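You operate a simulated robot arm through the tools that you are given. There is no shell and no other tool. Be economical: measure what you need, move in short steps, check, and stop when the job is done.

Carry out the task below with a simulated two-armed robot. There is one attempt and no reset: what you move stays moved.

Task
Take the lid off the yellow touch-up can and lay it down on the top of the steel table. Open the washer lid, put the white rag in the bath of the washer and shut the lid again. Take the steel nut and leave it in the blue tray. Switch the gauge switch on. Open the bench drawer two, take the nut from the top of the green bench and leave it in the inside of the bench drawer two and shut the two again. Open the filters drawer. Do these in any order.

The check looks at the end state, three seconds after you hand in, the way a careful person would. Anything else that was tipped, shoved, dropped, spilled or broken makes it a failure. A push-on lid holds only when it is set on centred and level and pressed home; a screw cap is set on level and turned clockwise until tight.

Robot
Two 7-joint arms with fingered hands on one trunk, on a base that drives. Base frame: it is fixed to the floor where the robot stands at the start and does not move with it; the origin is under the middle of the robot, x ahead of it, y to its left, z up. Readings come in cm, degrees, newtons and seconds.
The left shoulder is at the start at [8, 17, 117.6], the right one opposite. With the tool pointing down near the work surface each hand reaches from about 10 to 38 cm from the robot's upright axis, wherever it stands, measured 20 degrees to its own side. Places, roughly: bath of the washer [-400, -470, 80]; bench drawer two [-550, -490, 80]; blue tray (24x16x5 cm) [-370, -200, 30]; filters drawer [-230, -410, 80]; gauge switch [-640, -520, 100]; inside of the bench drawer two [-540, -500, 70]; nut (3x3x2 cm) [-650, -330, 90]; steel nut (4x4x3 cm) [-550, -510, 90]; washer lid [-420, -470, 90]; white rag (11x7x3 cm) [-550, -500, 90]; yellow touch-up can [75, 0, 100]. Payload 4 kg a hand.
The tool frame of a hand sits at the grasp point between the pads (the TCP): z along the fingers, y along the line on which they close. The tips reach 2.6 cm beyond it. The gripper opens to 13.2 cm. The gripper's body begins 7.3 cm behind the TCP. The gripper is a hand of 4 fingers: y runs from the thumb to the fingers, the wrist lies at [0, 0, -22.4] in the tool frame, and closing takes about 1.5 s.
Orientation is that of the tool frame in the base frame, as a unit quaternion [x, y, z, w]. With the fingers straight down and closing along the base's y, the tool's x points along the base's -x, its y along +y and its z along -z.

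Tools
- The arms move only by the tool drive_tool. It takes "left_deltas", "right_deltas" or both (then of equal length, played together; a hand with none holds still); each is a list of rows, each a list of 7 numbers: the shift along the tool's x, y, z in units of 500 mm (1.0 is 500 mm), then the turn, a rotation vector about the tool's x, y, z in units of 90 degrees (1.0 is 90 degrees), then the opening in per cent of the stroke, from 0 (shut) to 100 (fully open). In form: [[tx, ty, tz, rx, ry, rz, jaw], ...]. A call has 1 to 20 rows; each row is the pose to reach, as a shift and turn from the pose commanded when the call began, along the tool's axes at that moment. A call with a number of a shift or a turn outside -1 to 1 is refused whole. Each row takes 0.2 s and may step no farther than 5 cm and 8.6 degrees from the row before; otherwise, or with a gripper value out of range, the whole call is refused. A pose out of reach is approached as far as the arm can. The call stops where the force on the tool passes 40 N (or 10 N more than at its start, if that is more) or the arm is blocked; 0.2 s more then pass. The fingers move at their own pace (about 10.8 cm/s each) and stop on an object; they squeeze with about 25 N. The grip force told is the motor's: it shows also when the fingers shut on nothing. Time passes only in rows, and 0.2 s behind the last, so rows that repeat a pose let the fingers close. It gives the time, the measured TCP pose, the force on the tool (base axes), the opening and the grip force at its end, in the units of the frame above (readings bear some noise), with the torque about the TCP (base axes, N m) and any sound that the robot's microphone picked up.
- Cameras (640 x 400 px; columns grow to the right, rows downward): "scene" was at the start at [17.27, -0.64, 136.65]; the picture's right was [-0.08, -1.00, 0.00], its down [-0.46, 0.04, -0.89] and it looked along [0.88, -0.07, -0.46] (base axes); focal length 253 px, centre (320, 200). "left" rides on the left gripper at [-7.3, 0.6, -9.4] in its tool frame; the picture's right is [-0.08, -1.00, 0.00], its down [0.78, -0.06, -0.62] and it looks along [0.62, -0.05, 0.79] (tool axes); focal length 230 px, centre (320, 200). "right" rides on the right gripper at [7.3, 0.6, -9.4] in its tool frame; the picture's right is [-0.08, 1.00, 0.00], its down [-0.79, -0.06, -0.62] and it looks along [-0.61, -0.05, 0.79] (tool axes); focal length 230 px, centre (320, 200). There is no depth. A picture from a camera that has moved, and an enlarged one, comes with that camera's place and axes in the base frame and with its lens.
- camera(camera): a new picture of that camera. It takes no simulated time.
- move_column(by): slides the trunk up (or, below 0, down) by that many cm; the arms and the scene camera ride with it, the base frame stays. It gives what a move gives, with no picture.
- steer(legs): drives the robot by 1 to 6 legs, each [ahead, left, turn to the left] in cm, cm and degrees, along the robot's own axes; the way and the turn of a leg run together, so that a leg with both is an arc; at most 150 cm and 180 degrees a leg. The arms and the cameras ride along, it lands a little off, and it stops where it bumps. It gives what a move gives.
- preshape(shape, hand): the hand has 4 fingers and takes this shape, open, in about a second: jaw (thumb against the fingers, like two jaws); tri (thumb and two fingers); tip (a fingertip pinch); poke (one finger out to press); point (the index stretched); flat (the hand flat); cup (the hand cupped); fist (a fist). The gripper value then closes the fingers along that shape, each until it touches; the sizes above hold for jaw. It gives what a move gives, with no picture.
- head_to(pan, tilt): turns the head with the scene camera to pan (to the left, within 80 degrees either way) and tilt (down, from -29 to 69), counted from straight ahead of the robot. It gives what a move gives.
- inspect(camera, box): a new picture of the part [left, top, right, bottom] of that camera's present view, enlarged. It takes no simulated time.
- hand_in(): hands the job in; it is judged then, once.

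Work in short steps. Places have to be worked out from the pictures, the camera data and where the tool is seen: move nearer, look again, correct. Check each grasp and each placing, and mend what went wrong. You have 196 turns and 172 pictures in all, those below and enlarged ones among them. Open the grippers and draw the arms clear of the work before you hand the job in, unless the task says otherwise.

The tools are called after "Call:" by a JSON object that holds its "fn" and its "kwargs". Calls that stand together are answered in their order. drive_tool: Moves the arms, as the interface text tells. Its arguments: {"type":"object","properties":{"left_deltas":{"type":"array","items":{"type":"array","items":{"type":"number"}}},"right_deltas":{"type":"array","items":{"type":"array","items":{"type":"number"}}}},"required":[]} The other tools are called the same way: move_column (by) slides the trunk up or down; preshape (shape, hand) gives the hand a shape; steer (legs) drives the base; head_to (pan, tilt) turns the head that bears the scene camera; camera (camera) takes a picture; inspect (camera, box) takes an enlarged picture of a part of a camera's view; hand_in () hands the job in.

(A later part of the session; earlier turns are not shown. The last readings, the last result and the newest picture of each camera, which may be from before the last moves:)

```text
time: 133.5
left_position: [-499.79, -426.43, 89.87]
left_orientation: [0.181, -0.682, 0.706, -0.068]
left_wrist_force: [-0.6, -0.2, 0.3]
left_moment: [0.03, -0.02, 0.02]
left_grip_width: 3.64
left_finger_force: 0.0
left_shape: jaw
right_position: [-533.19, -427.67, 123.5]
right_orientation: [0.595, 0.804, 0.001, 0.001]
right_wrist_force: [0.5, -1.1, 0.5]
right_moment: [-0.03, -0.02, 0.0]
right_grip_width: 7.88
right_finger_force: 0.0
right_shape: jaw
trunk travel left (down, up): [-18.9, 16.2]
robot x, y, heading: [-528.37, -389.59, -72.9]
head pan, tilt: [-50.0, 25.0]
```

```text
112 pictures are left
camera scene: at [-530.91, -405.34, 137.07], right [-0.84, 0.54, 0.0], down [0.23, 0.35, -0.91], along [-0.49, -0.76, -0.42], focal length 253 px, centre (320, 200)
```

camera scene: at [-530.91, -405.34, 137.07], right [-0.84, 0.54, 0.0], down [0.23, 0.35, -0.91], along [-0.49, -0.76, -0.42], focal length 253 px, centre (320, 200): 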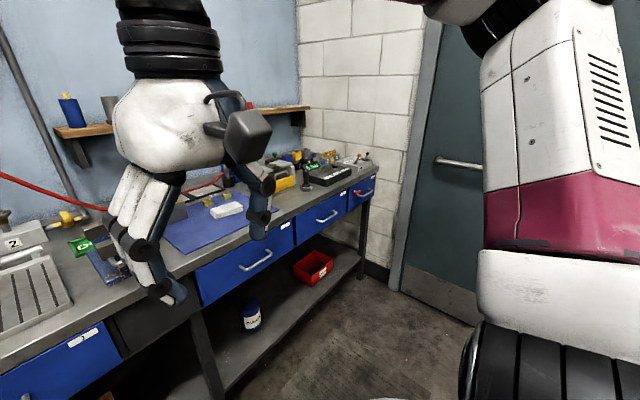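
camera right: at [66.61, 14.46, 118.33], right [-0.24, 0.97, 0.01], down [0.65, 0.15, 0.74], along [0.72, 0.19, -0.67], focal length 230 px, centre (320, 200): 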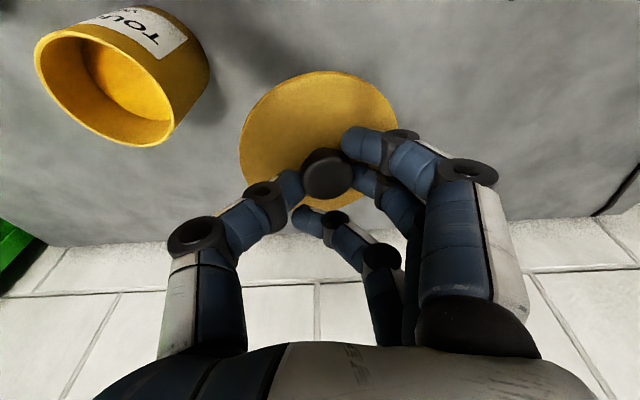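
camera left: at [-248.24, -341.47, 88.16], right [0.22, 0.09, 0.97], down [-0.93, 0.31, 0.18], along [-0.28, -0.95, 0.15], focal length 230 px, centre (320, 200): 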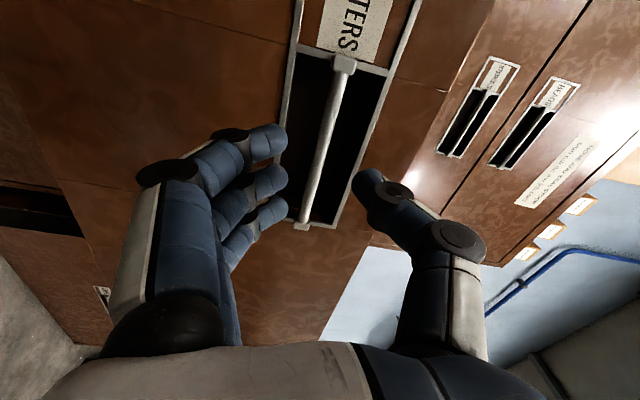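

Zooming in on the bench mat, drawers and the far end.

Call:
{"fn": "inspect", "kwargs": {"camera": "scene", "box": [155, 140, 395, 290]}}

Call:
{"fn": "inspect", "kwargs": {"camera": "scene", "box": [240, 130, 390, 220]}}

```text
2.67 times, centred on (275, 215) of scene
camera zoom: at [-530.91, -405.34, 137.07], right [-0.84, 0.54, 0.0], down [0.23, 0.35, -0.91], along [-0.49, -0.76, -0.42], focal length 674 px, centre (440, 160)
```

zoom: 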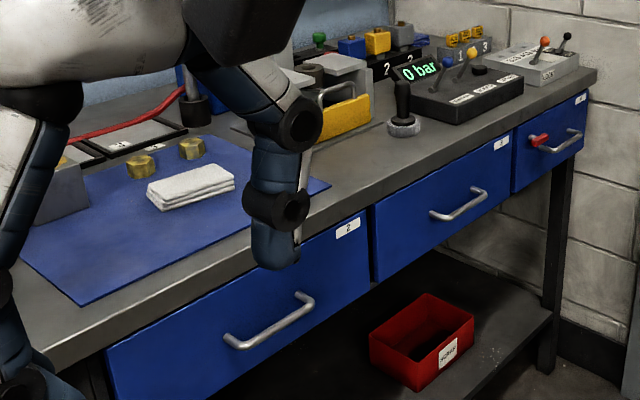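

```text
4.27 times, centred on (315, 175) of scene
camera zoom: at [-530.91, -405.34, 137.07], right [-0.84, 0.54, 0.0], down [0.23, 0.35, -0.91], along [-0.49, -0.76, -0.42], focal length 1079 px, centre (341, 307)
```

zoom: 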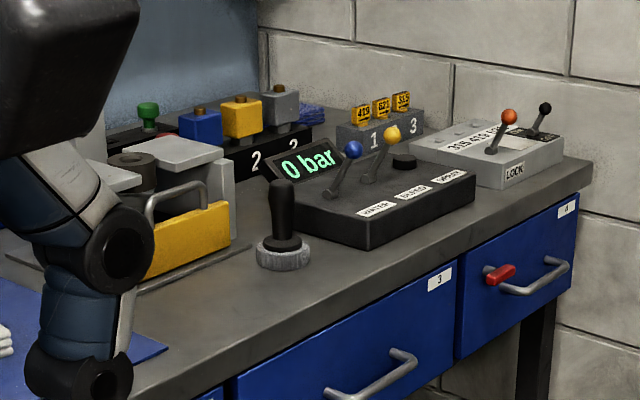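

Use the right wrist camera for a top-down look at the mat.

Call:
{"fn": "camera", "kwargs": {"camera": "right"}}

Call:
{"fn": "inspect", "kwargs": {"camera": "right", "box": [160, 0, 480, 200]}}

```text
109 pictures are left
camera right: at [-534.98, -420.3, 132.85], right [0.98, 0.22, 0.0], down [0.17, -0.77, 0.62], along [0.14, -0.6, -0.79], focal length 230 px, centre (320, 200)
```

right: 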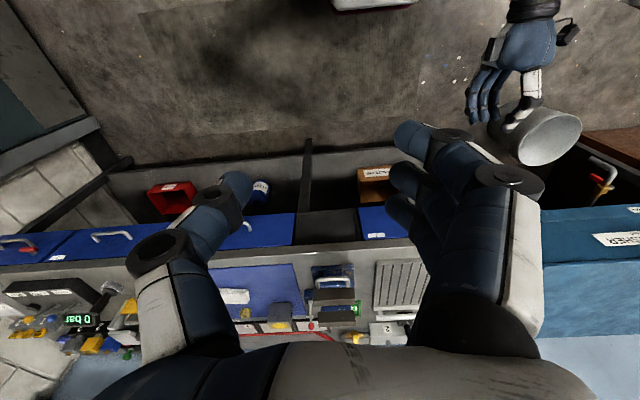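

```text
2.00 times, centred on (320, 100) of right
camera zoom: at [-534.98, -420.3, 132.85], right [0.98, 0.22, 0.0], down [0.17, -0.77, 0.62], along [0.14, -0.6, -0.79], focal length 460 px, centre (320, 400)
```

zoom: 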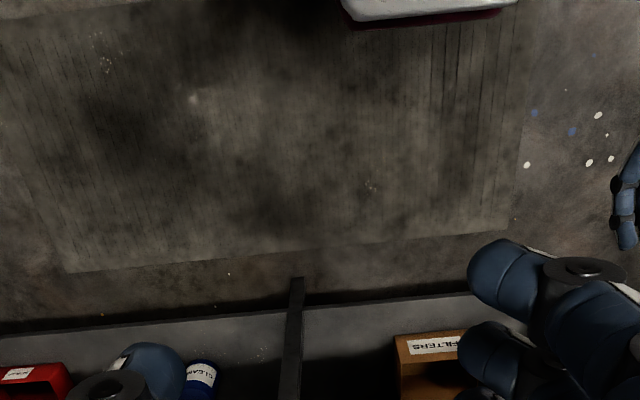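

Moving the right hand outward to clear the head camera's view.

Call:
{"fn": "drive_tool", "kwargs": {"right_deltas": [[0, -0.09, 0, 0, 0, 0, 60], [0, -0.18, 0, 0, 0, 0, 60], [0, -0.27, 0, 0, 0, 0, 60], [0, -0.36, 0, 0, 0, 0, 60], [0, -0.45, 0, 0, 0, 0, 60], [0, -0.5, 0, 0, 0, 0, 60]]}}

Call:
{"fn": "head_to", "kwargs": {"pan": -20, "tilt": 30}}

Call:
{"fn": "camera", "kwargs": {"camera": "scene"}}

```text
time: 134.9
left_position: [-499.77, -426.44, 89.77]
left_orientation: [0.18, -0.682, 0.705, -0.068]
left_wrist_force: [-1.3, 0.1, -0.3]
left_moment: [0.0, 0.0, -0.02]
left_grip_width: 3.67
left_finger_force: 0.1
left_shape: jaw
right_position: [-555.23, -436.12, 122.49]
right_orientation: [0.595, 0.804, 0.001, 0.002]
right_wrist_force: [-0.2, -0.8, 0.6]
right_moment: [0.03, 0.01, -0.03]
right_grip_width: 7.89
right_finger_force: 0.1
right_shape: jaw
right hand out of reach, approached as far as the arm can: row 5, 6
trunk travel left (down, up): [-18.9, 16.2]
robot x, y, heading: [-527.79, -389.7, -72.9]
head pan, tilt: [-50.0, 25.0]
```

```text
time: 135.9
left_position: [-499.74, -426.44, 89.82]
left_orientation: [0.181, -0.682, 0.705, -0.068]
left_wrist_force: [-0.3, -0.1, -0.1]
left_moment: [0.0, -0.03, 0.0]
left_grip_width: 3.66
left_finger_force: 0.0
left_shape: jaw
right_position: [-554.93, -436.13, 122.48]
right_orientation: [0.595, 0.804, -0.001, 0.002]
right_wrist_force: [0.5, -0.1, -0.4]
right_moment: [-0.02, -0.01, 0.01]
right_grip_width: 7.87
right_finger_force: 0.0
right_shape: jaw
trunk travel left (down, up): [-18.9, 16.2]
robot x, y, heading: [-527.9, -390.17, -73.0]
head pan, tilt: [-20.0, 30.0]
```

```text
107 pictures are left
camera scene: at [-526.39, -406.63, 136.27], right [-1.0, 0.05, 0.0], down [0.03, 0.5, -0.87], along [-0.04, -0.86, -0.5], focal length 253 px, centre (320, 200)
```

scene: 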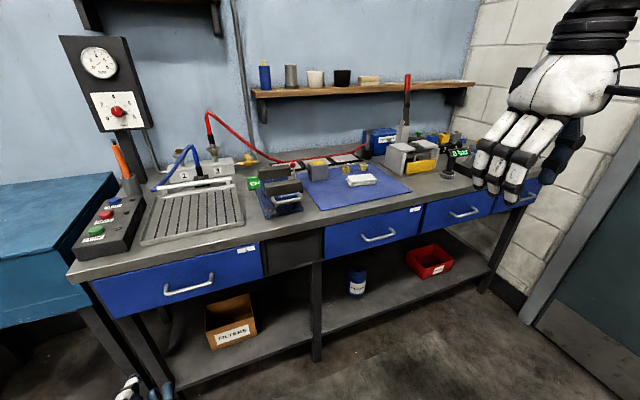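

Call:
{"fn": "inspect", "kwargs": {"camera": "scene", "box": [240, 120, 440, 245]}}

Call:
{"fn": "inspect", "kwargs": {"camera": "scene", "box": [60, 130, 260, 270]}}

```text
3.20 times, centred on (340, 182) of scene
camera zoom: at [-526.39, -406.63, 136.27], right [-1.0, 0.05, 0.0], down [0.03, 0.5, -0.87], along [-0.04, -0.86, -0.5], focal length 809 px, centre (256, 256)
```

zoom: 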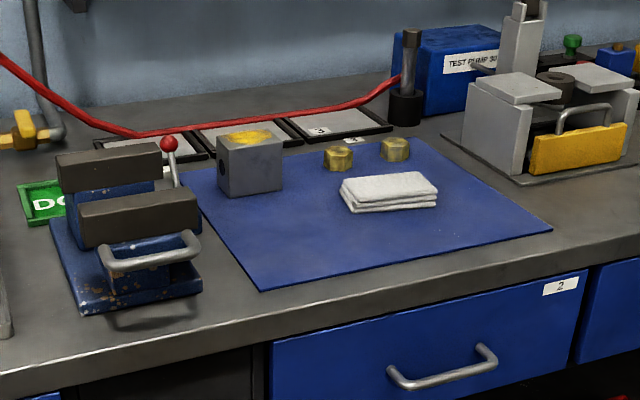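

```text
2.86 times, centred on (160, 200) of scene
camera zoom: at [-526.39, -406.63, 136.27], right [-1.0, 0.05, 0.0], down [0.03, 0.5, -0.87], along [-0.04, -0.86, -0.5], focal length 723 px, centre (777, 200)
```

zoom: 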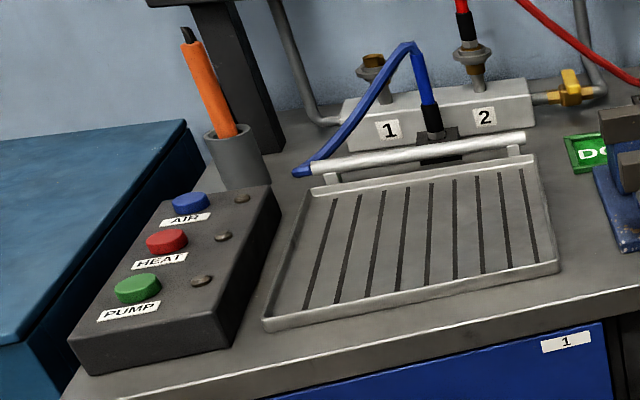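

Two hex nuts sit on the mat near [-546, -508]. Zooming tightly to see which is steel.

Call:
{"fn": "inspect", "kwargs": {"camera": "scene", "box": [330, 155, 380, 187]}}

```text
12.50 times, centred on (355, 171) of scene
camera zoom: at [-526.39, -406.63, 136.27], right [-1.0, 0.05, 0.0], down [0.03, 0.5, -0.87], along [-0.04, -0.86, -0.5], focal length 3161 px, centre (-118, 562)
```

zoom: 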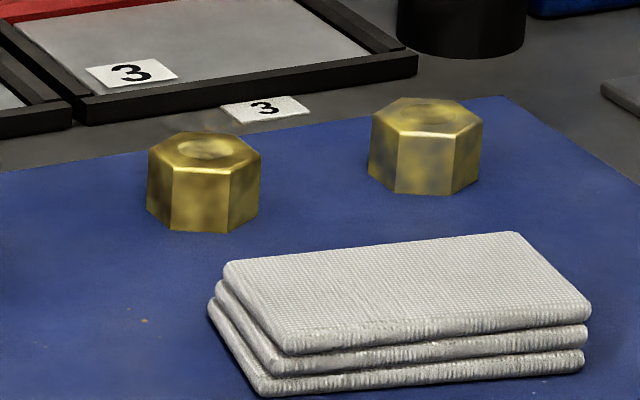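

The greyish right-hand nut at [-550.6, -509.6] is the steel one (left one is plain brass). Drawer two's bar handle is near [-549.5, -475, 81.5]. Strafing right so the left hand lines up with it.

Call:
{"fn": "steer", "kwargs": {"legs": [[0, -62, 0]]}}

Call:
{"fn": "head_to", "kwargs": {"pan": 0, "tilt": 35}}

Call:
{"fn": "camera", "kwargs": {"camera": "scene"}}

Call:
{"fn": "camera", "kwargs": {"camera": "left"}}

```text
time: 141.8
left_position: [-558.69, -444.55, 89.77]
left_orientation: [0.181, -0.682, 0.705, -0.067]
left_wrist_force: [0.1, -0.3, 1.0]
left_moment: [-0.03, -0.02, 0.01]
left_grip_width: 3.69
left_finger_force: 0.1
left_shape: jaw
right_position: [-614.01, -454.25, 122.48]
right_orientation: [0.594, 0.805, 0.0, 0.002]
right_wrist_force: [-0.3, 0.4, -0.6]
right_moment: [0.04, 0.03, 0.01]
right_grip_width: 7.87
right_finger_force: 0.1
right_shape: jaw
trunk travel left (down, up): [-18.9, 16.2]
robot x, y, heading: [-586.96, -408.35, -72.9]
head pan, tilt: [-20.0, 30.0]
```

```text
time: 142.6
left_position: [-558.61, -444.58, 89.83]
left_orientation: [0.181, -0.683, 0.705, -0.067]
left_wrist_force: [-0.3, 0.0, 0.3]
left_moment: [0.02, 0.06, 0.01]
left_grip_width: 3.68
left_finger_force: 0.1
left_shape: jaw
right_position: [-613.95, -454.18, 122.48]
right_orientation: [0.595, 0.804, 0.0, 0.001]
right_wrist_force: [-0.1, 0.1, -0.2]
right_moment: [-0.03, 0.03, 0.02]
right_grip_width: 7.87
right_finger_force: 0.1
right_shape: jaw
trunk travel left (down, up): [-18.9, 16.2]
robot x, y, heading: [-587.28, -407.84, -72.7]
head pan, tilt: [0.0, 35.0]
```

```text
103 pictures are left
camera scene: at [-582.24, -424.15, 135.5], right [-0.96, -0.29, 0.0], down [-0.17, 0.55, -0.82], along [0.24, -0.78, -0.57], focal length 253 px, centre (320, 200)
```

scene: 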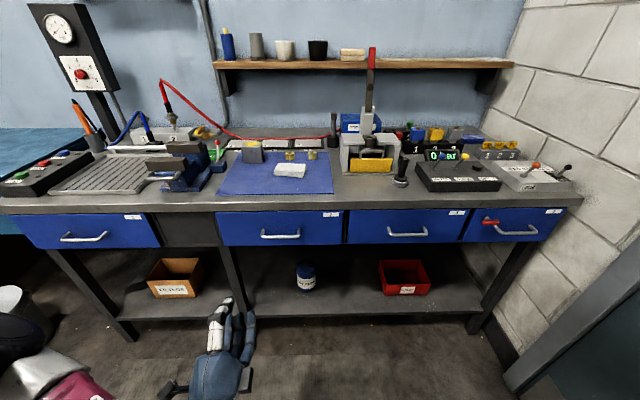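

```text
102 pictures are left
camera left: at [-555.23, -433.41, 88.15], right [0.22, 0.09, 0.97], down [-0.93, 0.31, 0.18], along [-0.29, -0.95, 0.15], focal length 230 px, centre (320, 200)
```

left: 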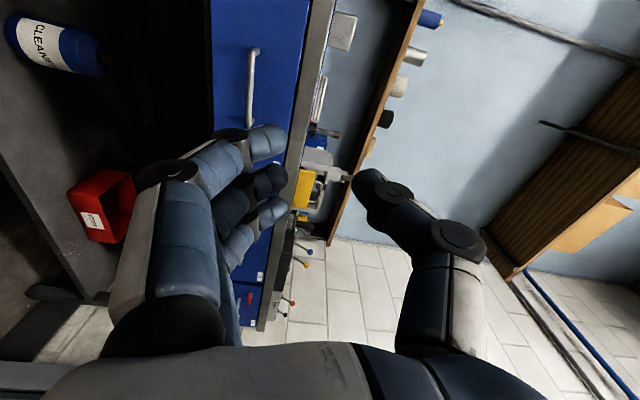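

Triangulated drawer-two bar at [-551.3, -479, 79]. Moving the left hand to a standoff 10 cm short of it.

Call:
{"fn": "drive_tool", "kwargs": {"left_deltas": [[0.01, 0.033, 0.07, 0, 0, 0, 30], [0.02, 0.066, 0.14, 0, 0, 0, 30], [0.03, 0.1, 0.21, 0, 0, 0, 30], [0.04, 0.133, 0.28, 0, 0, 0, 30], [0.05, 0.165, 0.35, 0, 0, 0, 30], [0.06, 0.2, 0.42, 0, 0, 0, 30], [0.07, 0.229, 0.48, 0, 0, 0, 30]]}}

Call:
{"fn": "camera", "kwargs": {"camera": "left"}}

Call:
{"fn": "inspect", "kwargs": {"camera": "scene", "box": [200, 190, 360, 290]}}

```text
time: 144.2
left_position: [-555.62, -469.08, 79.0]
left_orientation: [0.18, -0.682, 0.705, -0.068]
left_wrist_force: [0.0, 0.1, -0.6]
left_moment: [0.03, 0.0, -0.01]
left_grip_width: 3.93
left_finger_force: 0.1
left_shape: jaw
right_position: [-614.0, -454.34, 122.43]
right_orientation: [0.594, 0.805, 0.0, 0.0]
right_wrist_force: [-0.3, -1.2, -0.6]
right_moment: [-0.01, -0.01, 0.03]
right_grip_width: 7.89
right_finger_force: 0.0
right_shape: jaw
trunk travel left (down, up): [-18.9, 16.2]
robot x, y, heading: [-586.94, -408.04, -72.7]
head pan, tilt: [0.0, 35.0]
```

```text
101 pictures are left
camera left: at [-552.18, -457.93, 77.38], right [0.22, 0.09, 0.97], down [-0.93, 0.31, 0.19], along [-0.29, -0.95, 0.15], focal length 230 px, centre (320, 200)
```

left: 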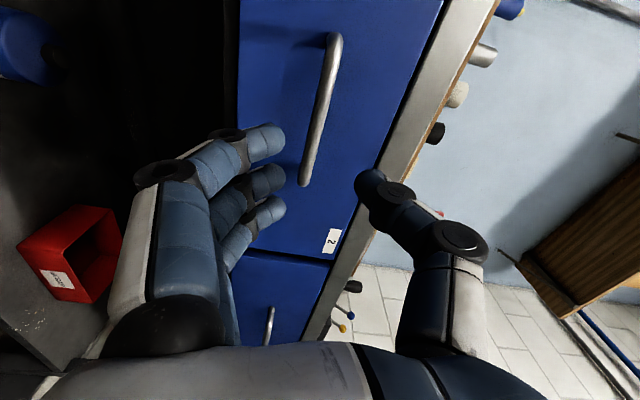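

```text
4.00 times, centred on (280, 240) of scene
camera zoom: at [-582.25, -424.19, 135.49], right [-0.96, -0.29, 0.0], down [-0.17, 0.55, -0.82], along [0.24, -0.78, -0.57], focal length 1012 px, centre (480, 40)
```

zoom: 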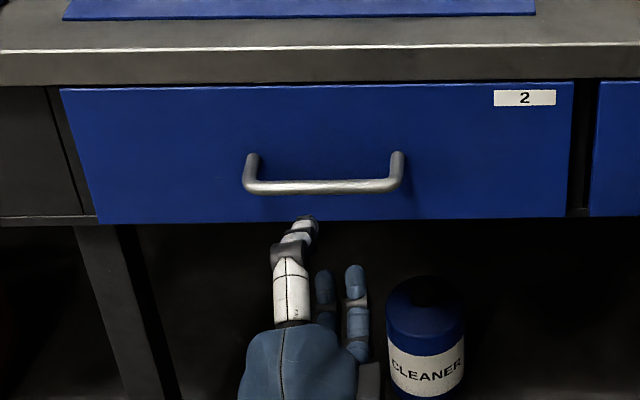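

Aligned. Advancing 9.9 cm and closing on the bar.

Call:
{"fn": "drive_tool", "kwargs": {"left_deltas": [[-0.004, 0, 0.05, 0, 0, 0, 30], [-0.008, 0, 0.1, 0, 0, 0, 30], [-0.012, 0, 0.15, 0, 0, 0, 30], [-0.016, -0.002, 0.195, 0, 0, 0, 30], [-0.016, -0.002, 0.195, 0, 0, 0, 0], [-0.016, -0.002, 0.195, 0, 0, 0, 0], [-0.016, -0.002, 0.195, 0, 0, 0, 0], [-0.016, -0.002, 0.195, 0, 0, 0, 0]]}}

Call:
{"fn": "camera", "kwargs": {"camera": "left"}}

```text
time: 146.0
left_position: [-551.15, -478.02, 78.81]
left_orientation: [0.18, -0.683, 0.705, -0.067]
left_wrist_force: [0.9, -3.8, -7.3]
left_moment: [0.1, -0.15, 0.01]
left_grip_width: 0.0
left_finger_force: 24.8
left_shape: jaw
right_position: [-614.0, -454.34, 122.53]
right_orientation: [0.594, 0.804, 0.002, 0.001]
right_wrist_force: [-0.2, 0.7, -0.4]
right_moment: [0.01, 0.01, 0.01]
right_grip_width: 7.91
right_finger_force: 0.1
right_shape: jaw
trunk travel left (down, up): [-18.9, 16.2]
robot x, y, heading: [-587.31, -408.02, -73.0]
head pan, tilt: [0.0, 35.0]
```

```text
99 pictures are left
camera left: at [-547.72, -466.8, 77.3], right [0.22, 0.08, 0.97], down [-0.93, 0.31, 0.19], along [-0.29, -0.95, 0.15], focal length 230 px, centre (320, 200)
```

left: 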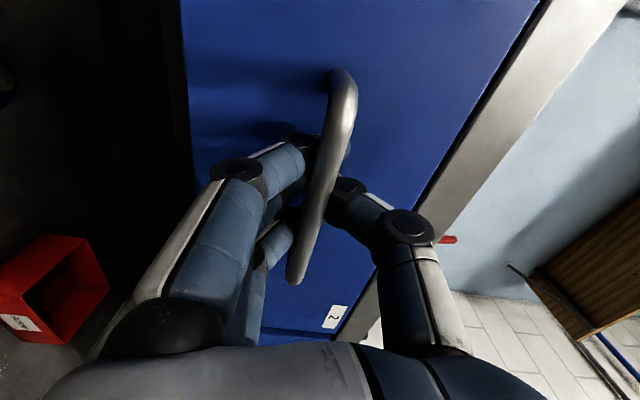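

Hooked on the bar. Pulling the drawer straight out ~24 cm.

Call:
{"fn": "drive_tool", "kwargs": {"left_deltas": [[0, 0, -0.03, 0, 0, 0, 0], [-0.003, 0, -0.07, 0, 0, 0, 0], [-0.006, 0, -0.12, 0, 0, 0, 0], [-0.01, 0, -0.18, 0, 0, 0, 0], [-0.015, 0, -0.24, 0, 0, 0, 0], [-0.02, 0, -0.3, 0, 0, 0, 0], [-0.024, 0, -0.36, 0, 0, 0, 0], [-0.028, 0, -0.42, 0, 0, 0, 0], [-0.032, 0, -0.48, 0, 0, 0, 0]]}}

Call:
{"fn": "camera", "kwargs": {"camera": "scene"}}

```text
time: 148.0
left_position: [-558.37, -454.66, 78.98]
left_orientation: [0.18, -0.683, 0.705, -0.067]
left_wrist_force: [-10.6, -2.4, -6.7]
left_moment: [0.03, -0.07, -0.06]
left_grip_width: 0.0
left_finger_force: 25.3
left_shape: jaw
right_position: [-614.01, -454.2, 122.54]
right_orientation: [0.595, 0.804, 0.002, 0.0]
right_wrist_force: [0.4, 0.4, 0.1]
right_moment: [-0.01, 0.0, 0.0]
right_grip_width: 7.88
right_finger_force: 0.1
right_shape: jaw
trunk travel left (down, up): [-18.9, 16.2]
robot x, y, heading: [-587.25, -407.43, -73.0]
head pan, tilt: [0.0, 35.0]
```

```text
98 pictures are left
camera scene: at [-582.31, -424.19, 135.49], right [-0.96, -0.29, 0.0], down [-0.17, 0.55, -0.82], along [0.24, -0.78, -0.57], focal length 253 px, centre (320, 200)
```

scene: 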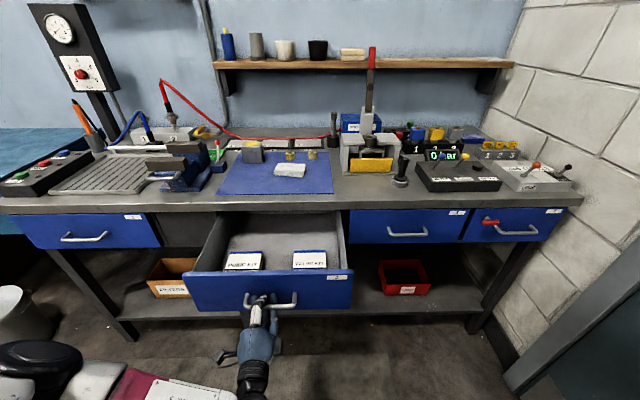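

Drawer two is open 24 cm. Releasing, backing the hand out, then looking right toward the green bench.

Call:
{"fn": "drive_tool", "kwargs": {"left_deltas": [[0, 0, 0.004, 0, 0, 0, 30], [0, 0, 0.004, 0, 0, 0, 30], [0, 0, 0.004, 0, 0, 0, 30], [0, 0, 0.004, 0, 0, 0, 30], [0, 0, -0.03, 0, 0, 0, 30], [0, 0, -0.07, 0, 0, 0, 30]]}}

Call:
{"fn": "steer", "kwargs": {"legs": [[-15, 0, 0]]}}

Call:
{"fn": "head_to", "kwargs": {"pan": -75, "tilt": 25}}

Call:
{"fn": "camera", "kwargs": {"camera": "scene"}}

```text
time: 149.4
left_position: [-559.49, -451.64, 79.03]
left_orientation: [0.18, -0.682, 0.706, -0.069]
left_wrist_force: [0.0, -0.4, -0.3]
left_moment: [0.01, 0.01, 0.0]
left_grip_width: 3.9
left_finger_force: 0.1
left_shape: jaw
right_position: [-614.1, -454.14, 122.57]
right_orientation: [0.594, 0.804, 0.0, 0.001]
right_wrist_force: [-0.1, 0.1, -0.1]
right_moment: [-0.01, 0.01, -0.06]
right_grip_width: 7.87
right_finger_force: 0.1
right_shape: jaw
trunk travel left (down, up): [-18.9, 16.2]
robot x, y, heading: [-587.24, -408.4, -73.0]
head pan, tilt: [0.0, 35.0]
```

```text
time: 150.8
left_position: [-563.76, -437.42, 78.83]
left_orientation: [0.18, -0.682, 0.705, -0.068]
left_wrist_force: [-0.6, -0.2, 0.2]
left_moment: [0.01, 0.01, 0.03]
left_grip_width: 3.9
left_finger_force: 0.1
left_shape: jaw
right_position: [-618.3, -440.09, 122.58]
right_orientation: [0.595, 0.804, 0.0, 0.001]
right_wrist_force: [-0.3, -0.1, -0.2]
right_moment: [-0.01, -0.01, 0.02]
right_grip_width: 7.88
right_finger_force: 0.1
right_shape: jaw
trunk travel left (down, up): [-18.9, 16.2]
robot x, y, heading: [-591.47, -393.95, -72.8]
head pan, tilt: [0.0, 35.0]
```

```text
time: 152.2
left_position: [-563.71, -437.48, 78.93]
left_orientation: [0.179, -0.682, 0.706, -0.068]
left_wrist_force: [-0.4, 1.1, 0.3]
left_moment: [0.02, 0.02, -0.04]
left_grip_width: 3.88
left_finger_force: 0.0
left_shape: jaw
right_position: [-618.32, -440.07, 122.58]
right_orientation: [0.595, 0.804, 0.0, 0.001]
right_wrist_force: [-0.2, 0.8, -0.3]
right_moment: [0.03, -0.02, 0.0]
right_grip_width: 7.9
right_finger_force: 0.0
right_shape: jaw
trunk travel left (down, up): [-18.9, 16.2]
robot x, y, heading: [-591.98, -393.96, -72.8]
head pan, tilt: [-75.0, 25.0]
```

```text
97 pictures are left
camera scene: at [-596.97, -406.52, 137.07], right [-0.53, 0.85, 0.0], down [0.36, 0.22, -0.91], along [-0.77, -0.48, -0.42], focal length 253 px, centre (320, 200)
```

scene: 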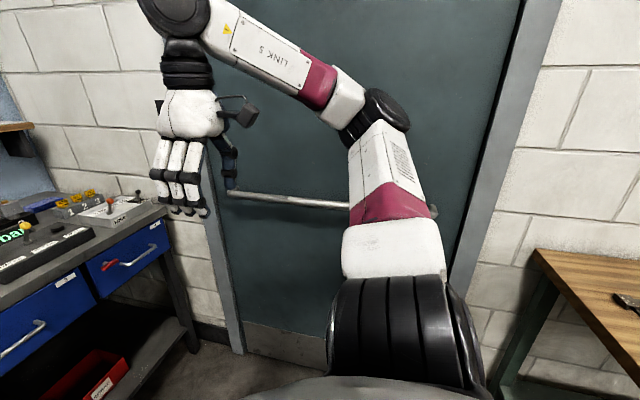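

While here, zooming on the panel with the "0 bar" display to identify the gauge switch.

Call:
{"fn": "inspect", "kwargs": {"camera": "scene", "box": [0, 180, 170, 286]}}

Call:
{"fn": "head_to", "kwargs": {"pan": -35, "tilt": 35}}

Call:
{"fn": "camera", "kwargs": {"camera": "scene"}}

```text
3.76 times, centred on (85, 233) of scene
camera zoom: at [-596.97, -406.52, 137.07], right [-0.53, 0.85, 0.0], down [0.36, 0.22, -0.91], along [-0.77, -0.48, -0.42], focal length 952 px, centre (1205, 76)
```

zoom: 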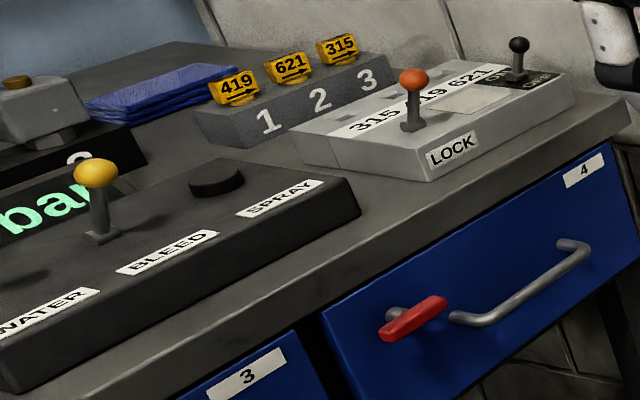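

```text
time: 153.3
left_position: [-563.73, -437.44, 78.94]
left_orientation: [0.179, -0.682, 0.706, -0.068]
left_wrist_force: [0.2, 0.4, 1.2]
left_moment: [-0.02, 0.02, -0.03]
left_grip_width: 3.92
left_finger_force: 0.1
left_shape: jaw
right_position: [-618.34, -440.09, 122.47]
right_orientation: [0.595, 0.804, 0.0, 0.001]
right_wrist_force: [0.2, 0.2, 0.1]
right_moment: [-0.01, -0.02, 0.01]
right_grip_width: 7.9
right_finger_force: 0.1
right_shape: jaw
trunk travel left (down, up): [-18.9, 16.2]
robot x, y, heading: [-591.81, -393.66, -73.0]
head pan, tilt: [-35.0, 35.0]
```

```text
95 pictures are left
camera scene: at [-591.88, -410.0, 135.5], right [-0.95, 0.31, 0.0], down [0.18, 0.55, -0.82], along [-0.25, -0.78, -0.57], focal length 253 px, centre (320, 200)
```

scene: 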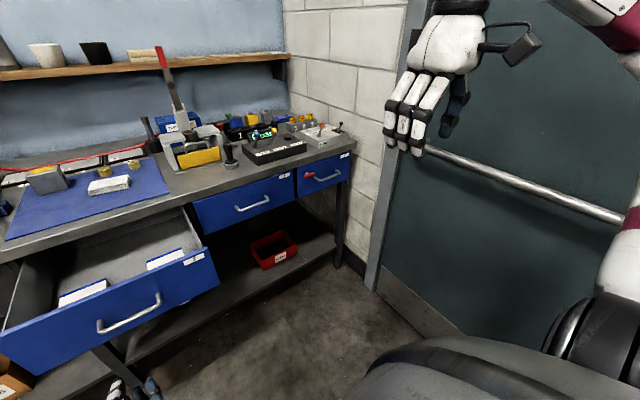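

Call:
{"fn": "inspect", "kwargs": {"camera": "scene", "box": [215, 100, 345, 180]}}

Call:
{"fn": "inspect", "kwargs": {"camera": "scene", "box": [240, 110, 310, 155]}}

```text
4.92 times, centred on (280, 140) of scene
camera zoom: at [-591.88, -410.0, 135.5], right [-0.95, 0.31, 0.0], down [0.18, 0.55, -0.82], along [-0.25, -0.78, -0.57], focal length 1245 px, centre (517, 495)
```

zoom: 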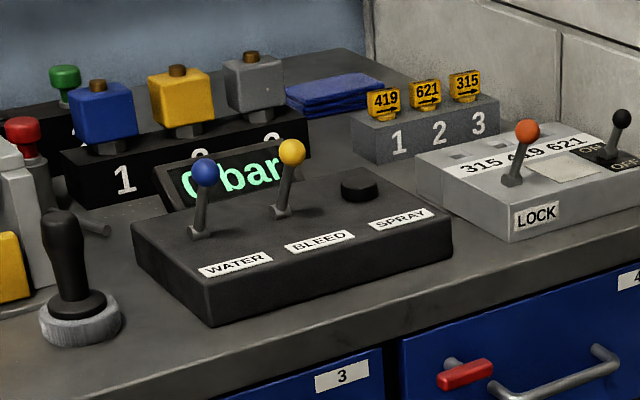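

```text
8.89 times, centred on (275, 132) of scene
camera zoom: at [-591.88, -410.0, 135.5], right [-0.95, 0.31, 0.0], down [0.18, 0.55, -0.82], along [-0.25, -0.78, -0.57], focal length 2248 px, centre (720, 800)
```

zoom: 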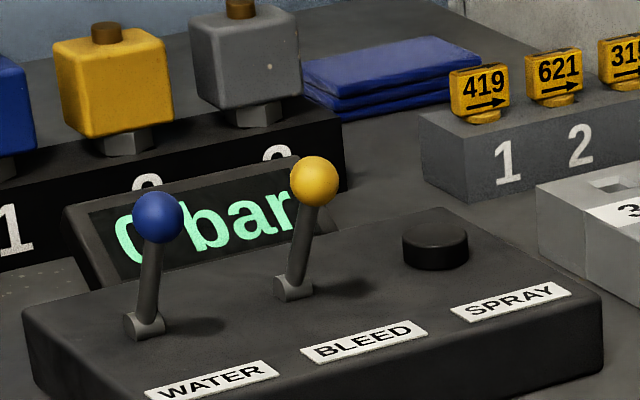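

The black toggle on the grey box (≈[-636, -516, 100]) has an ON/OFF plate. Zooming on it.

Call:
{"fn": "inspect", "kwargs": {"camera": "scene", "box": [295, 112, 350, 150]}}

```text
10.53 times, centred on (322, 131) of scene
camera zoom: at [-591.88, -410.0, 135.5], right [-0.95, 0.31, 0.0], down [0.18, 0.55, -0.82], along [-0.25, -0.78, -0.57], focal length 2662 px, centre (294, 926)
```

zoom: 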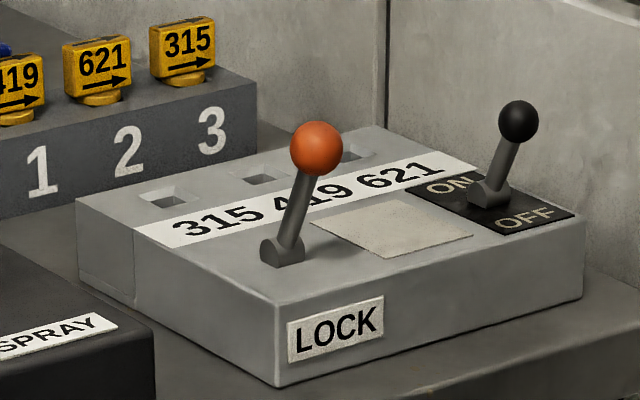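

That is it: black toggle leaning toward OFF (front); ON is toward the wall. I'll do the green bench nut first: turn right to face the door wall, then strafe right to the bench.

Call:
{"fn": "steer", "kwargs": {"legs": [[0, 0, -90], [-22, 0, 0], [0, -60, 0]]}}

Call:
{"fn": "head_to", "kwargs": {"pan": -15, "tilt": 30}}

Call:
{"fn": "camera", "kwargs": {"camera": "scene"}}

```text
time: 164.1
left_position: [-631.28, -358.09, 78.91]
left_orientation: [0.359, 0.607, -0.544, -0.455]
left_wrist_force: [0.2, 0.5, 0.5]
left_moment: [0.0, 0.03, 0.05]
left_grip_width: 3.92
left_finger_force: 0.0
left_shape: jaw
right_position: [-633.26, -303.31, 122.57]
right_orientation: [0.99, 0.142, -0.002, 0.002]
right_wrist_force: [-0.6, 0.1, 0.6]
right_moment: [-0.03, -0.01, 0.0]
right_grip_width: 7.9
right_finger_force: 0.1
right_shape: jaw
trunk travel left (down, up): [-18.9, 16.2]
robot x, y, heading: [-587.57, -330.56, -163.7]
head pan, tilt: [-35.0, 35.0]
```

```text
time: 164.9
left_position: [-631.41, -358.11, 78.99]
left_orientation: [0.359, 0.607, -0.544, -0.455]
left_wrist_force: [0.2, -0.3, -0.6]
left_moment: [-0.02, -0.02, 0.02]
left_grip_width: 3.9
left_finger_force: 0.0
left_shape: jaw
right_position: [-633.29, -303.21, 122.5]
right_orientation: [0.99, 0.142, -0.002, 0.001]
right_wrist_force: [-0.9, 0.1, -0.5]
right_moment: [-0.03, -0.03, -0.01]
right_grip_width: 7.9
right_finger_force: 0.1
right_shape: jaw
trunk travel left (down, up): [-18.9, 16.2]
robot x, y, heading: [-587.53, -330.78, -163.6]
head pan, tilt: [-15.0, 30.0]
```

```text
91 pictures are left
camera scene: at [-604.55, -333.24, 136.27], right [-0.02, 1.0, 0.0], down [0.5, 0.01, -0.87], along [-0.87, -0.02, -0.5], focal length 253 px, centre (320, 200)
```

scene: 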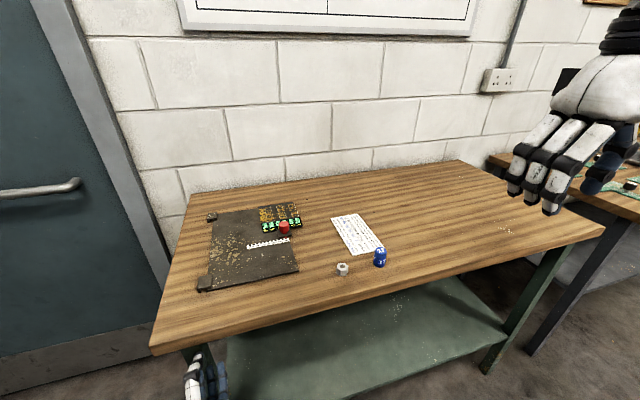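

Nut located at about [-650, -329], 59 ahead and 19 right. Moving the right hand to hover above it.

Call:
{"fn": "drive_tool", "kwargs": {"right_deltas": [[-0.05, 0.045, 0.02, 0, 0, 0, 60], [-0.1, 0.09, 0.05, 0, 0, 0, 60], [-0.15, 0.135, 0.1, 0, 0, 0, 45], [-0.2, 0.18, 0.15, 0, 0, 0, 45], [-0.25, 0.22, 0.2, 0, 0, 0, 45], [-0.3, 0.265, 0.26, 0, 0, 0, 45], [-0.36, 0.31, 0.31, 0, 0, 0, 45], [-0.41, 0.355, 0.36, 0, 0, 0, 45], [-0.462, 0.4, 0.42, 0, 0, 0, 45], [-0.462, 0.4, 0.42, 0, 0, 0, 45]]}}

Call:
{"fn": "camera", "kwargs": {"camera": "right"}}

Call:
{"fn": "camera", "kwargs": {"camera": "scene"}}

```text
time: 167.1
left_position: [-631.33, -358.03, 78.94]
left_orientation: [0.359, 0.607, -0.544, -0.454]
left_wrist_force: [-0.3, 0.2, 0.1]
left_moment: [0.01, -0.03, -0.02]
left_grip_width: 3.92
left_finger_force: 0.0
left_shape: jaw
right_position: [-649.71, -329.15, 101.58]
right_orientation: [0.99, 0.141, 0.0, 0.0]
right_wrist_force: [0.3, 0.0, -0.3]
right_moment: [0.0, -0.01, 0.0]
right_grip_width: 6.01
right_finger_force: 0.1
right_shape: jaw
trunk travel left (down, up): [-18.9, 16.2]
robot x, y, heading: [-587.38, -331.06, -163.7]
head pan, tilt: [-15.0, 30.0]
```

```text
90 pictures are left
camera right: at [-642.73, -327.45, 110.89], right [0.21, -0.98, 0.0], down [-0.77, -0.16, 0.62], along [-0.6, -0.13, -0.79], focal length 230 px, centre (320, 200)
```

right: 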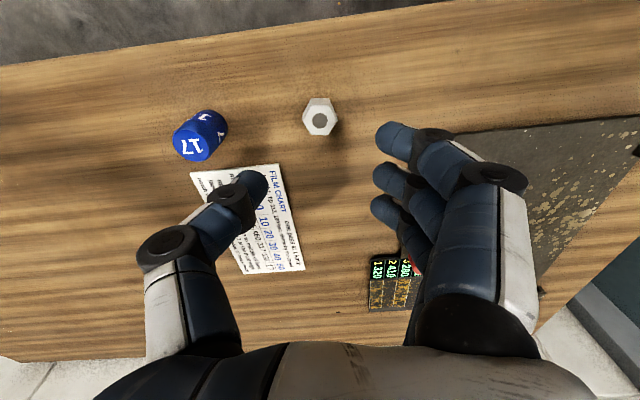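

```text
89 pictures are left
camera scene: at [-604.48, -333.21, 136.3], right [-0.02, 1.0, 0.0], down [0.5, 0.01, -0.87], along [-0.87, -0.02, -0.5], focal length 253 px, centre (320, 200)
```

scene: 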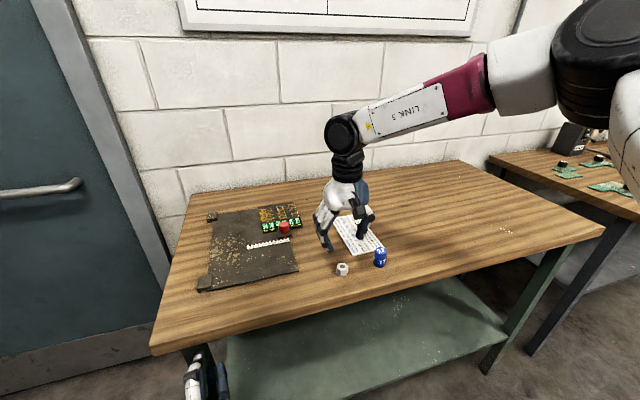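

Nut refined at [-648.4, -328.8], top z≈92.8. Adjusting 1.3 cm back and descending.

Call:
{"fn": "drive_tool", "kwargs": {"right_deltas": [[0.013, 0, 0.05, 0, 0, 0, 45], [0.027, 0, 0.1, 0, 0, 0, 45], [0.027, 0, 0.135, 0, 0, 0, 45]]}}

Call:
{"fn": "camera", "kwargs": {"camera": "right"}}

Call:
{"fn": "inspect", "kwargs": {"camera": "scene", "box": [290, 200, 410, 290]}}

```text
time: 167.9
left_position: [-631.36, -358.05, 78.9]
left_orientation: [0.359, 0.608, -0.543, -0.454]
left_wrist_force: [-0.3, 0.4, -0.9]
left_moment: [0.03, 0.0, -0.02]
left_grip_width: 3.92
left_finger_force: 0.0
left_shape: jaw
right_position: [-648.54, -328.7, 94.68]
right_orientation: [0.99, 0.142, 0.0, 0.001]
right_wrist_force: [-0.3, 0.0, -0.9]
right_moment: [-0.01, -0.03, -0.01]
right_grip_width: 6.02
right_finger_force: 0.0
right_shape: jaw
trunk travel left (down, up): [-18.9, 16.2]
robot x, y, heading: [-587.19, -330.91, -163.4]
head pan, tilt: [-15.0, 30.0]
```

```text
88 pictures are left
camera right: at [-641.5, -327.09, 104.06], right [0.21, -0.98, 0.0], down [-0.77, -0.16, 0.62], along [-0.6, -0.13, -0.79], focal length 230 px, centre (320, 200)
```

right: 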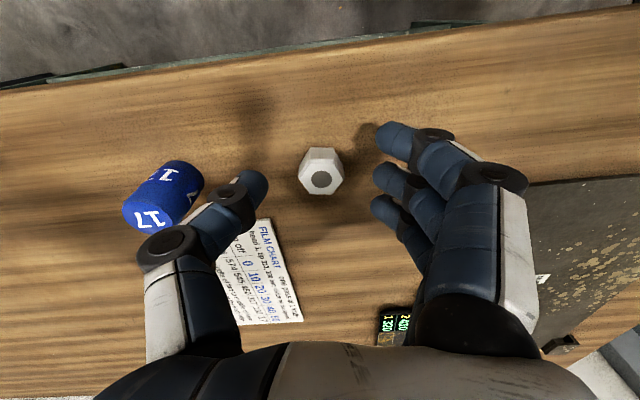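

```text
4.44 times, centred on (350, 245) of scene
camera zoom: at [-604.57, -333.26, 136.27], right [-0.02, 1.0, 0.0], down [0.5, 0.01, -0.87], along [-0.87, -0.02, -0.5], focal length 1124 px, centre (187, 0)
```

zoom: 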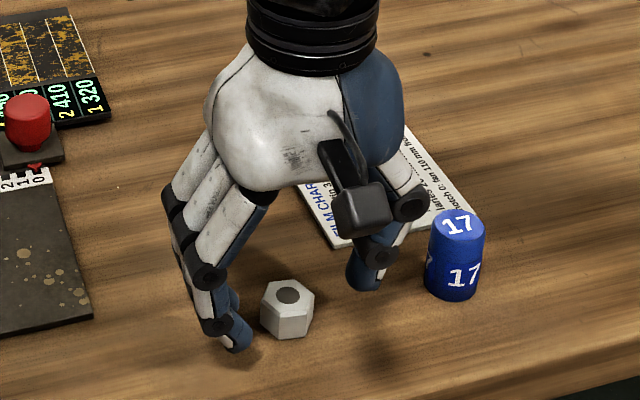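

Nut is centred between fingers. Lowering 1.2 cm and closing.

Call:
{"fn": "drive_tool", "kwargs": {"right_deltas": [[0, 0, 0.014, 0, 0, 0, 45], [0, 0, 0.024, 0, 0, 0, 40], [0, 0, 0.024, 0, 0, 0, 0], [0, 0, 0.024, 0, 0, 0, 0], [0, 0, 0.024, 0, 0, 0, 0], [0, 0, 0.024, 0, 0, 0, 0], [0, 0, 0.024, 0, 0, 0, 0]]}}

Call:
{"fn": "camera", "kwargs": {"camera": "right"}}

```text
time: 169.5
left_position: [-631.4, -358.0, 79.02]
left_orientation: [0.359, 0.607, -0.544, -0.454]
left_wrist_force: [-0.4, -0.1, 0.1]
left_moment: [-0.02, -0.03, 0.01]
left_grip_width: 3.91
left_finger_force: 0.0
left_shape: jaw
right_position: [-648.54, -328.66, 93.61]
right_orientation: [0.99, 0.142, -0.001, 0.001]
right_wrist_force: [-0.1, 0.6, -0.3]
right_moment: [0.02, 0.02, -0.01]
right_grip_width: 1.07
right_finger_force: 25.1
right_shape: jaw
trunk travel left (down, up): [-18.9, 16.2]
robot x, y, heading: [-587.26, -331.03, -164.0]
head pan, tilt: [-15.0, 30.0]
```

```text
86 pictures are left
camera right: at [-641.53, -327.04, 102.94], right [0.21, -0.98, 0.0], down [-0.77, -0.16, 0.62], along [-0.6, -0.13, -0.79], focal length 230 px, centre (320, 200)
```

right: 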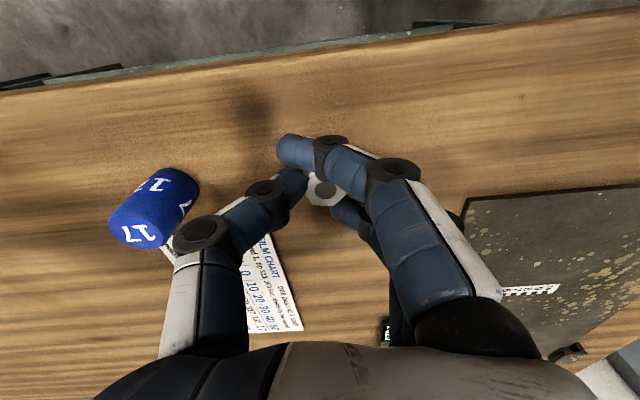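

Seems gripped. Lifting and checking.

Call:
{"fn": "drive_tool", "kwargs": {"right_deltas": [[0, 0, -0.04, 0, 0, 0, 0], [0, 0, -0.1, 0, 0, 0, 0], [0, 0, -0.18, 0, 0, 0, 0], [0, 0, -0.27, 0, 0, 0, 0]]}}

Call:
{"fn": "camera", "kwargs": {"camera": "right"}}

```text
time: 170.5
left_position: [-631.18, -358.02, 78.97]
left_orientation: [0.358, 0.607, -0.545, -0.454]
left_wrist_force: [-0.2, -0.3, -0.3]
left_moment: [-0.01, 0.01, 0.0]
left_grip_width: 3.91
left_finger_force: 0.0
left_shape: jaw
right_position: [-648.42, -328.61, 107.29]
right_orientation: [0.99, 0.141, -0.001, 0.0]
right_wrist_force: [-0.1, 0.1, -1.0]
right_moment: [-0.03, 0.01, 0.0]
right_grip_width: 1.05
right_finger_force: 24.9
right_shape: jaw
trunk travel left (down, up): [-18.9, 16.2]
robot x, y, heading: [-587.35, -330.85, -163.7]
head pan, tilt: [-15.0, 30.0]
```

```text
85 pictures are left
camera right: at [-641.4, -326.95, 116.57], right [0.21, -0.98, 0.0], down [-0.77, -0.16, 0.62], along [-0.6, -0.13, -0.79], focal length 230 px, centre (320, 200)
```

right: 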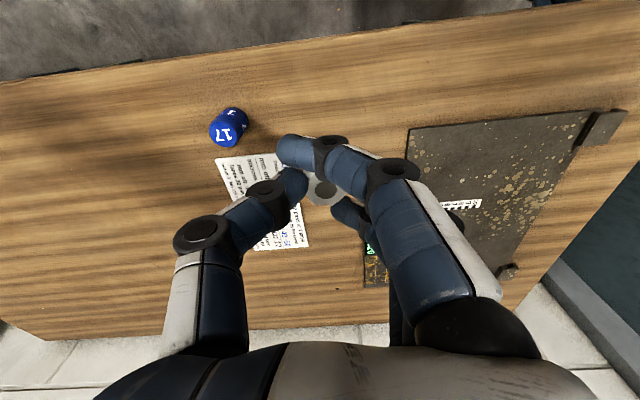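

Nut is held. Raise and retract both hands, back away from the green bench, turn to the drawer.

Call:
{"fn": "drive_tool", "kwargs": {"right_deltas": [[0, 0, -0.08, 0, 0, 0, 0], [0.08, 0, -0.14, 0, 0, 0, 0], [0.16, 0, -0.2, 0, 0, 0, 0], [0.24, 0, -0.24, 0, 0, 0, 0], [0.32, 0, -0.26, 0, 0, 0, 0], [0.4, 0, -0.26, 0, 0, 0, 0]]}}

Call:
{"fn": "steer", "kwargs": {"legs": [[-25, 0, 0], [0, 0, 90.5], [60, -14, 0]]}}

Call:
{"fn": "head_to", "kwargs": {"pan": -10, "tilt": 45}}

Call:
{"fn": "camera", "kwargs": {"camera": "scene"}}

```text
time: 171.9
left_position: [-631.32, -358.02, 78.95]
left_orientation: [0.358, 0.607, -0.543, -0.456]
left_wrist_force: [-1.0, 0.1, -0.7]
left_moment: [0.01, 0.0, -0.02]
left_grip_width: 3.91
left_finger_force: 0.0
left_shape: jaw
right_position: [-629.3, -322.97, 120.12]
right_orientation: [0.99, 0.142, -0.001, 0.001]
right_wrist_force: [-0.6, 0.7, -0.1]
right_moment: [-0.02, 0.03, 0.0]
right_grip_width: 1.03
right_finger_force: 24.6
right_shape: jaw
trunk travel left (down, up): [-18.9, 16.2]
robot x, y, heading: [-587.18, -331.11, -163.6]
head pan, tilt: [-15.0, 30.0]
```

```text
time: 180.6
left_position: [-529.58, -426.97, 79.03]
left_orientation: [0.19, -0.679, 0.704, -0.078]
left_wrist_force: [-0.3, -0.3, -0.8]
left_moment: [0.02, 0.03, 0.0]
left_grip_width: 3.91
left_finger_force: 0.0
left_shape: jaw
right_position: [-564.57, -426.57, 119.94]
right_orientation: [0.583, 0.812, 0.001, 0.001]
right_wrist_force: [0.6, -0.9, 0.0]
right_moment: [0.0, -0.01, 0.0]
right_grip_width: 1.04
right_finger_force: 24.5
right_shape: jaw
trunk travel left (down, up): [-18.9, 16.2]
robot x, y, heading: [-558.67, -384.3, -71.1]
head pan, tilt: [-15.0, 30.0]
```

```text
time: 181.4
left_position: [-529.53, -427.01, 78.95]
left_orientation: [0.19, -0.679, 0.704, -0.077]
left_wrist_force: [1.2, 0.5, 0.3]
left_moment: [-0.01, 0.01, -0.03]
left_grip_width: 3.91
left_finger_force: 0.0
left_shape: jaw
right_position: [-564.66, -426.58, 120.17]
right_orientation: [0.583, 0.813, 0.0, 0.001]
right_wrist_force: [-0.3, 0.7, -0.4]
right_moment: [0.02, 0.0, -0.02]
right_grip_width: 1.01
right_finger_force: 25.7
right_shape: jaw
trunk travel left (down, up): [-18.9, 16.2]
robot x, y, heading: [-558.65, -384.19, -71.4]
head pan, tilt: [-10.0, 45.0]
```

```text
84 pictures are left
camera scene: at [-554.75, -399.98, 134.02], right [-0.99, -0.15, 0.0], down [-0.11, 0.7, -0.71], along [0.11, -0.7, -0.71], focal length 253 px, centre (320, 200)
```

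scene: 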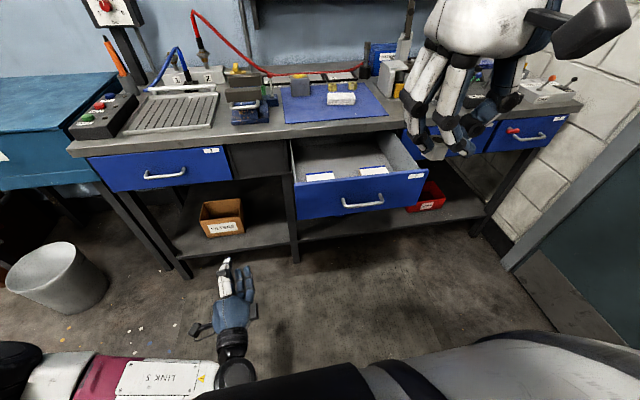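

Zoom into the drawer interior to choose the drop spot.

Call:
{"fn": "inspect", "kwargs": {"camera": "scene", "box": [280, 125, 440, 225]}}

```text
4.00 times, centred on (360, 175) of scene
camera zoom: at [-554.75, -399.98, 134.02], right [-0.99, -0.15, 0.0], down [-0.11, 0.7, -0.71], along [0.11, -0.7, -0.71], focal length 1012 px, centre (160, 300)
```

zoom: 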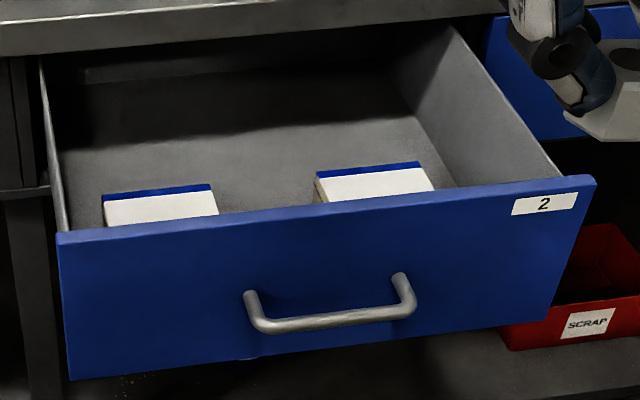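

Gap between the two boxes centres at about [-554, -470.5]. Driving in so the right hand is over the drawer.

Call:
{"fn": "steer", "kwargs": {"legs": [[0, 0, -1.6], [30, -1.5, 0]]}}

Call:
{"fn": "camera", "kwargs": {"camera": "scene"}}

```text
time: 183.8
left_position: [-523.71, -457.23, 78.95]
left_orientation: [0.178, -0.683, 0.706, -0.066]
left_wrist_force: [-0.4, -0.1, -1.2]
left_moment: [-0.05, -0.03, 0.03]
left_grip_width: 3.92
left_finger_force: 0.1
left_shape: jaw
right_position: [-558.62, -455.57, 120.03]
right_orientation: [0.597, 0.802, 0.001, 0.001]
right_wrist_force: [-0.2, -0.9, -0.8]
right_moment: [0.02, 0.0, 0.01]
right_grip_width: 0.99
right_finger_force: 25.4
right_shape: jaw
trunk travel left (down, up): [-18.9, 16.2]
robot x, y, heading: [-551.01, -413.36, -73.4]
head pan, tilt: [-10.0, 45.0]
```

```text
82 pictures are left
camera scene: at [-547.94, -429.42, 134.0], right [-0.99, -0.12, 0.0], down [-0.08, 0.7, -0.71], along [0.08, -0.7, -0.71], focal length 253 px, centre (320, 200)
```

scene: 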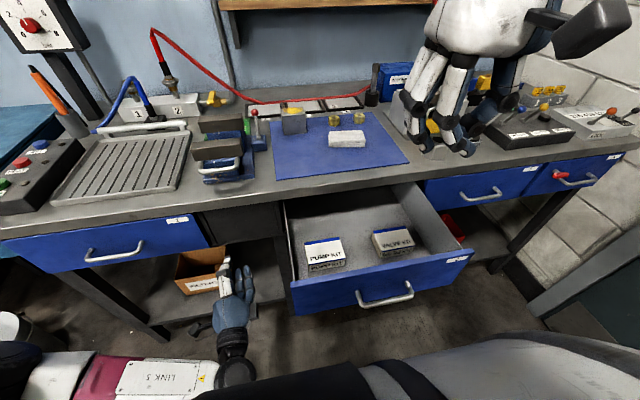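

Box gap confirmed. Moving the right hand over it, to z≈90.

Call:
{"fn": "drive_tool", "kwargs": {"right_deltas": [[-0.06, 0, 0.05, 0, 0, 0, 0], [-0.12, 0, 0.1, 0, 0, 0, 0], [-0.18, 0, 0.16, 0, 0, 0, 0], [-0.24, 0, 0.23, 0, 0, 0, 0], [-0.3, -0.01, 0.31, 0, 0, 0, 0], [-0.318, -0.01, 0.4, 0, 0, 0, 0], [-0.318, -0.01, 0.5, 0, 0, 0, 0], [-0.318, -0.01, 0.58, 0, 0, 0, 0]]}}

Call:
{"fn": "camera", "kwargs": {"camera": "scene"}}

Call:
{"fn": "camera", "kwargs": {"camera": "right"}}

```text
refused: row 5 steps farther than a row can; nothing moved
```

```text
81 pictures are left
camera scene: at [-547.94, -429.42, 134.0], right [-0.99, -0.12, 0.0], down [-0.08, 0.7, -0.71], along [0.08, -0.7, -0.71], focal length 253 px, centre (320, 200)
```

scene: 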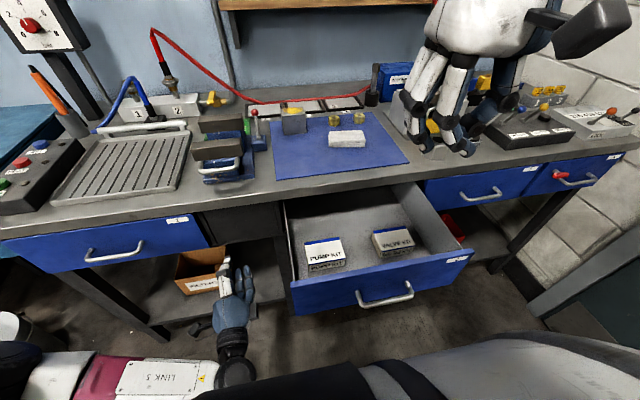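

```text
80 pictures are left
camera right: at [-560.37, -448.32, 129.32], right [0.98, 0.21, 0.0], down [0.17, -0.77, 0.62], along [0.13, -0.6, -0.79], focal length 230 px, centre (320, 200)
```

right: 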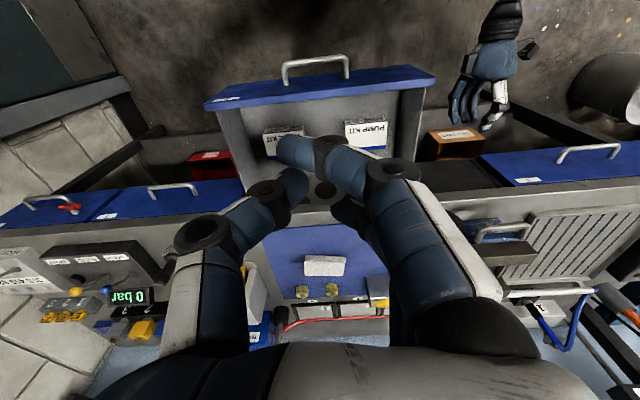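

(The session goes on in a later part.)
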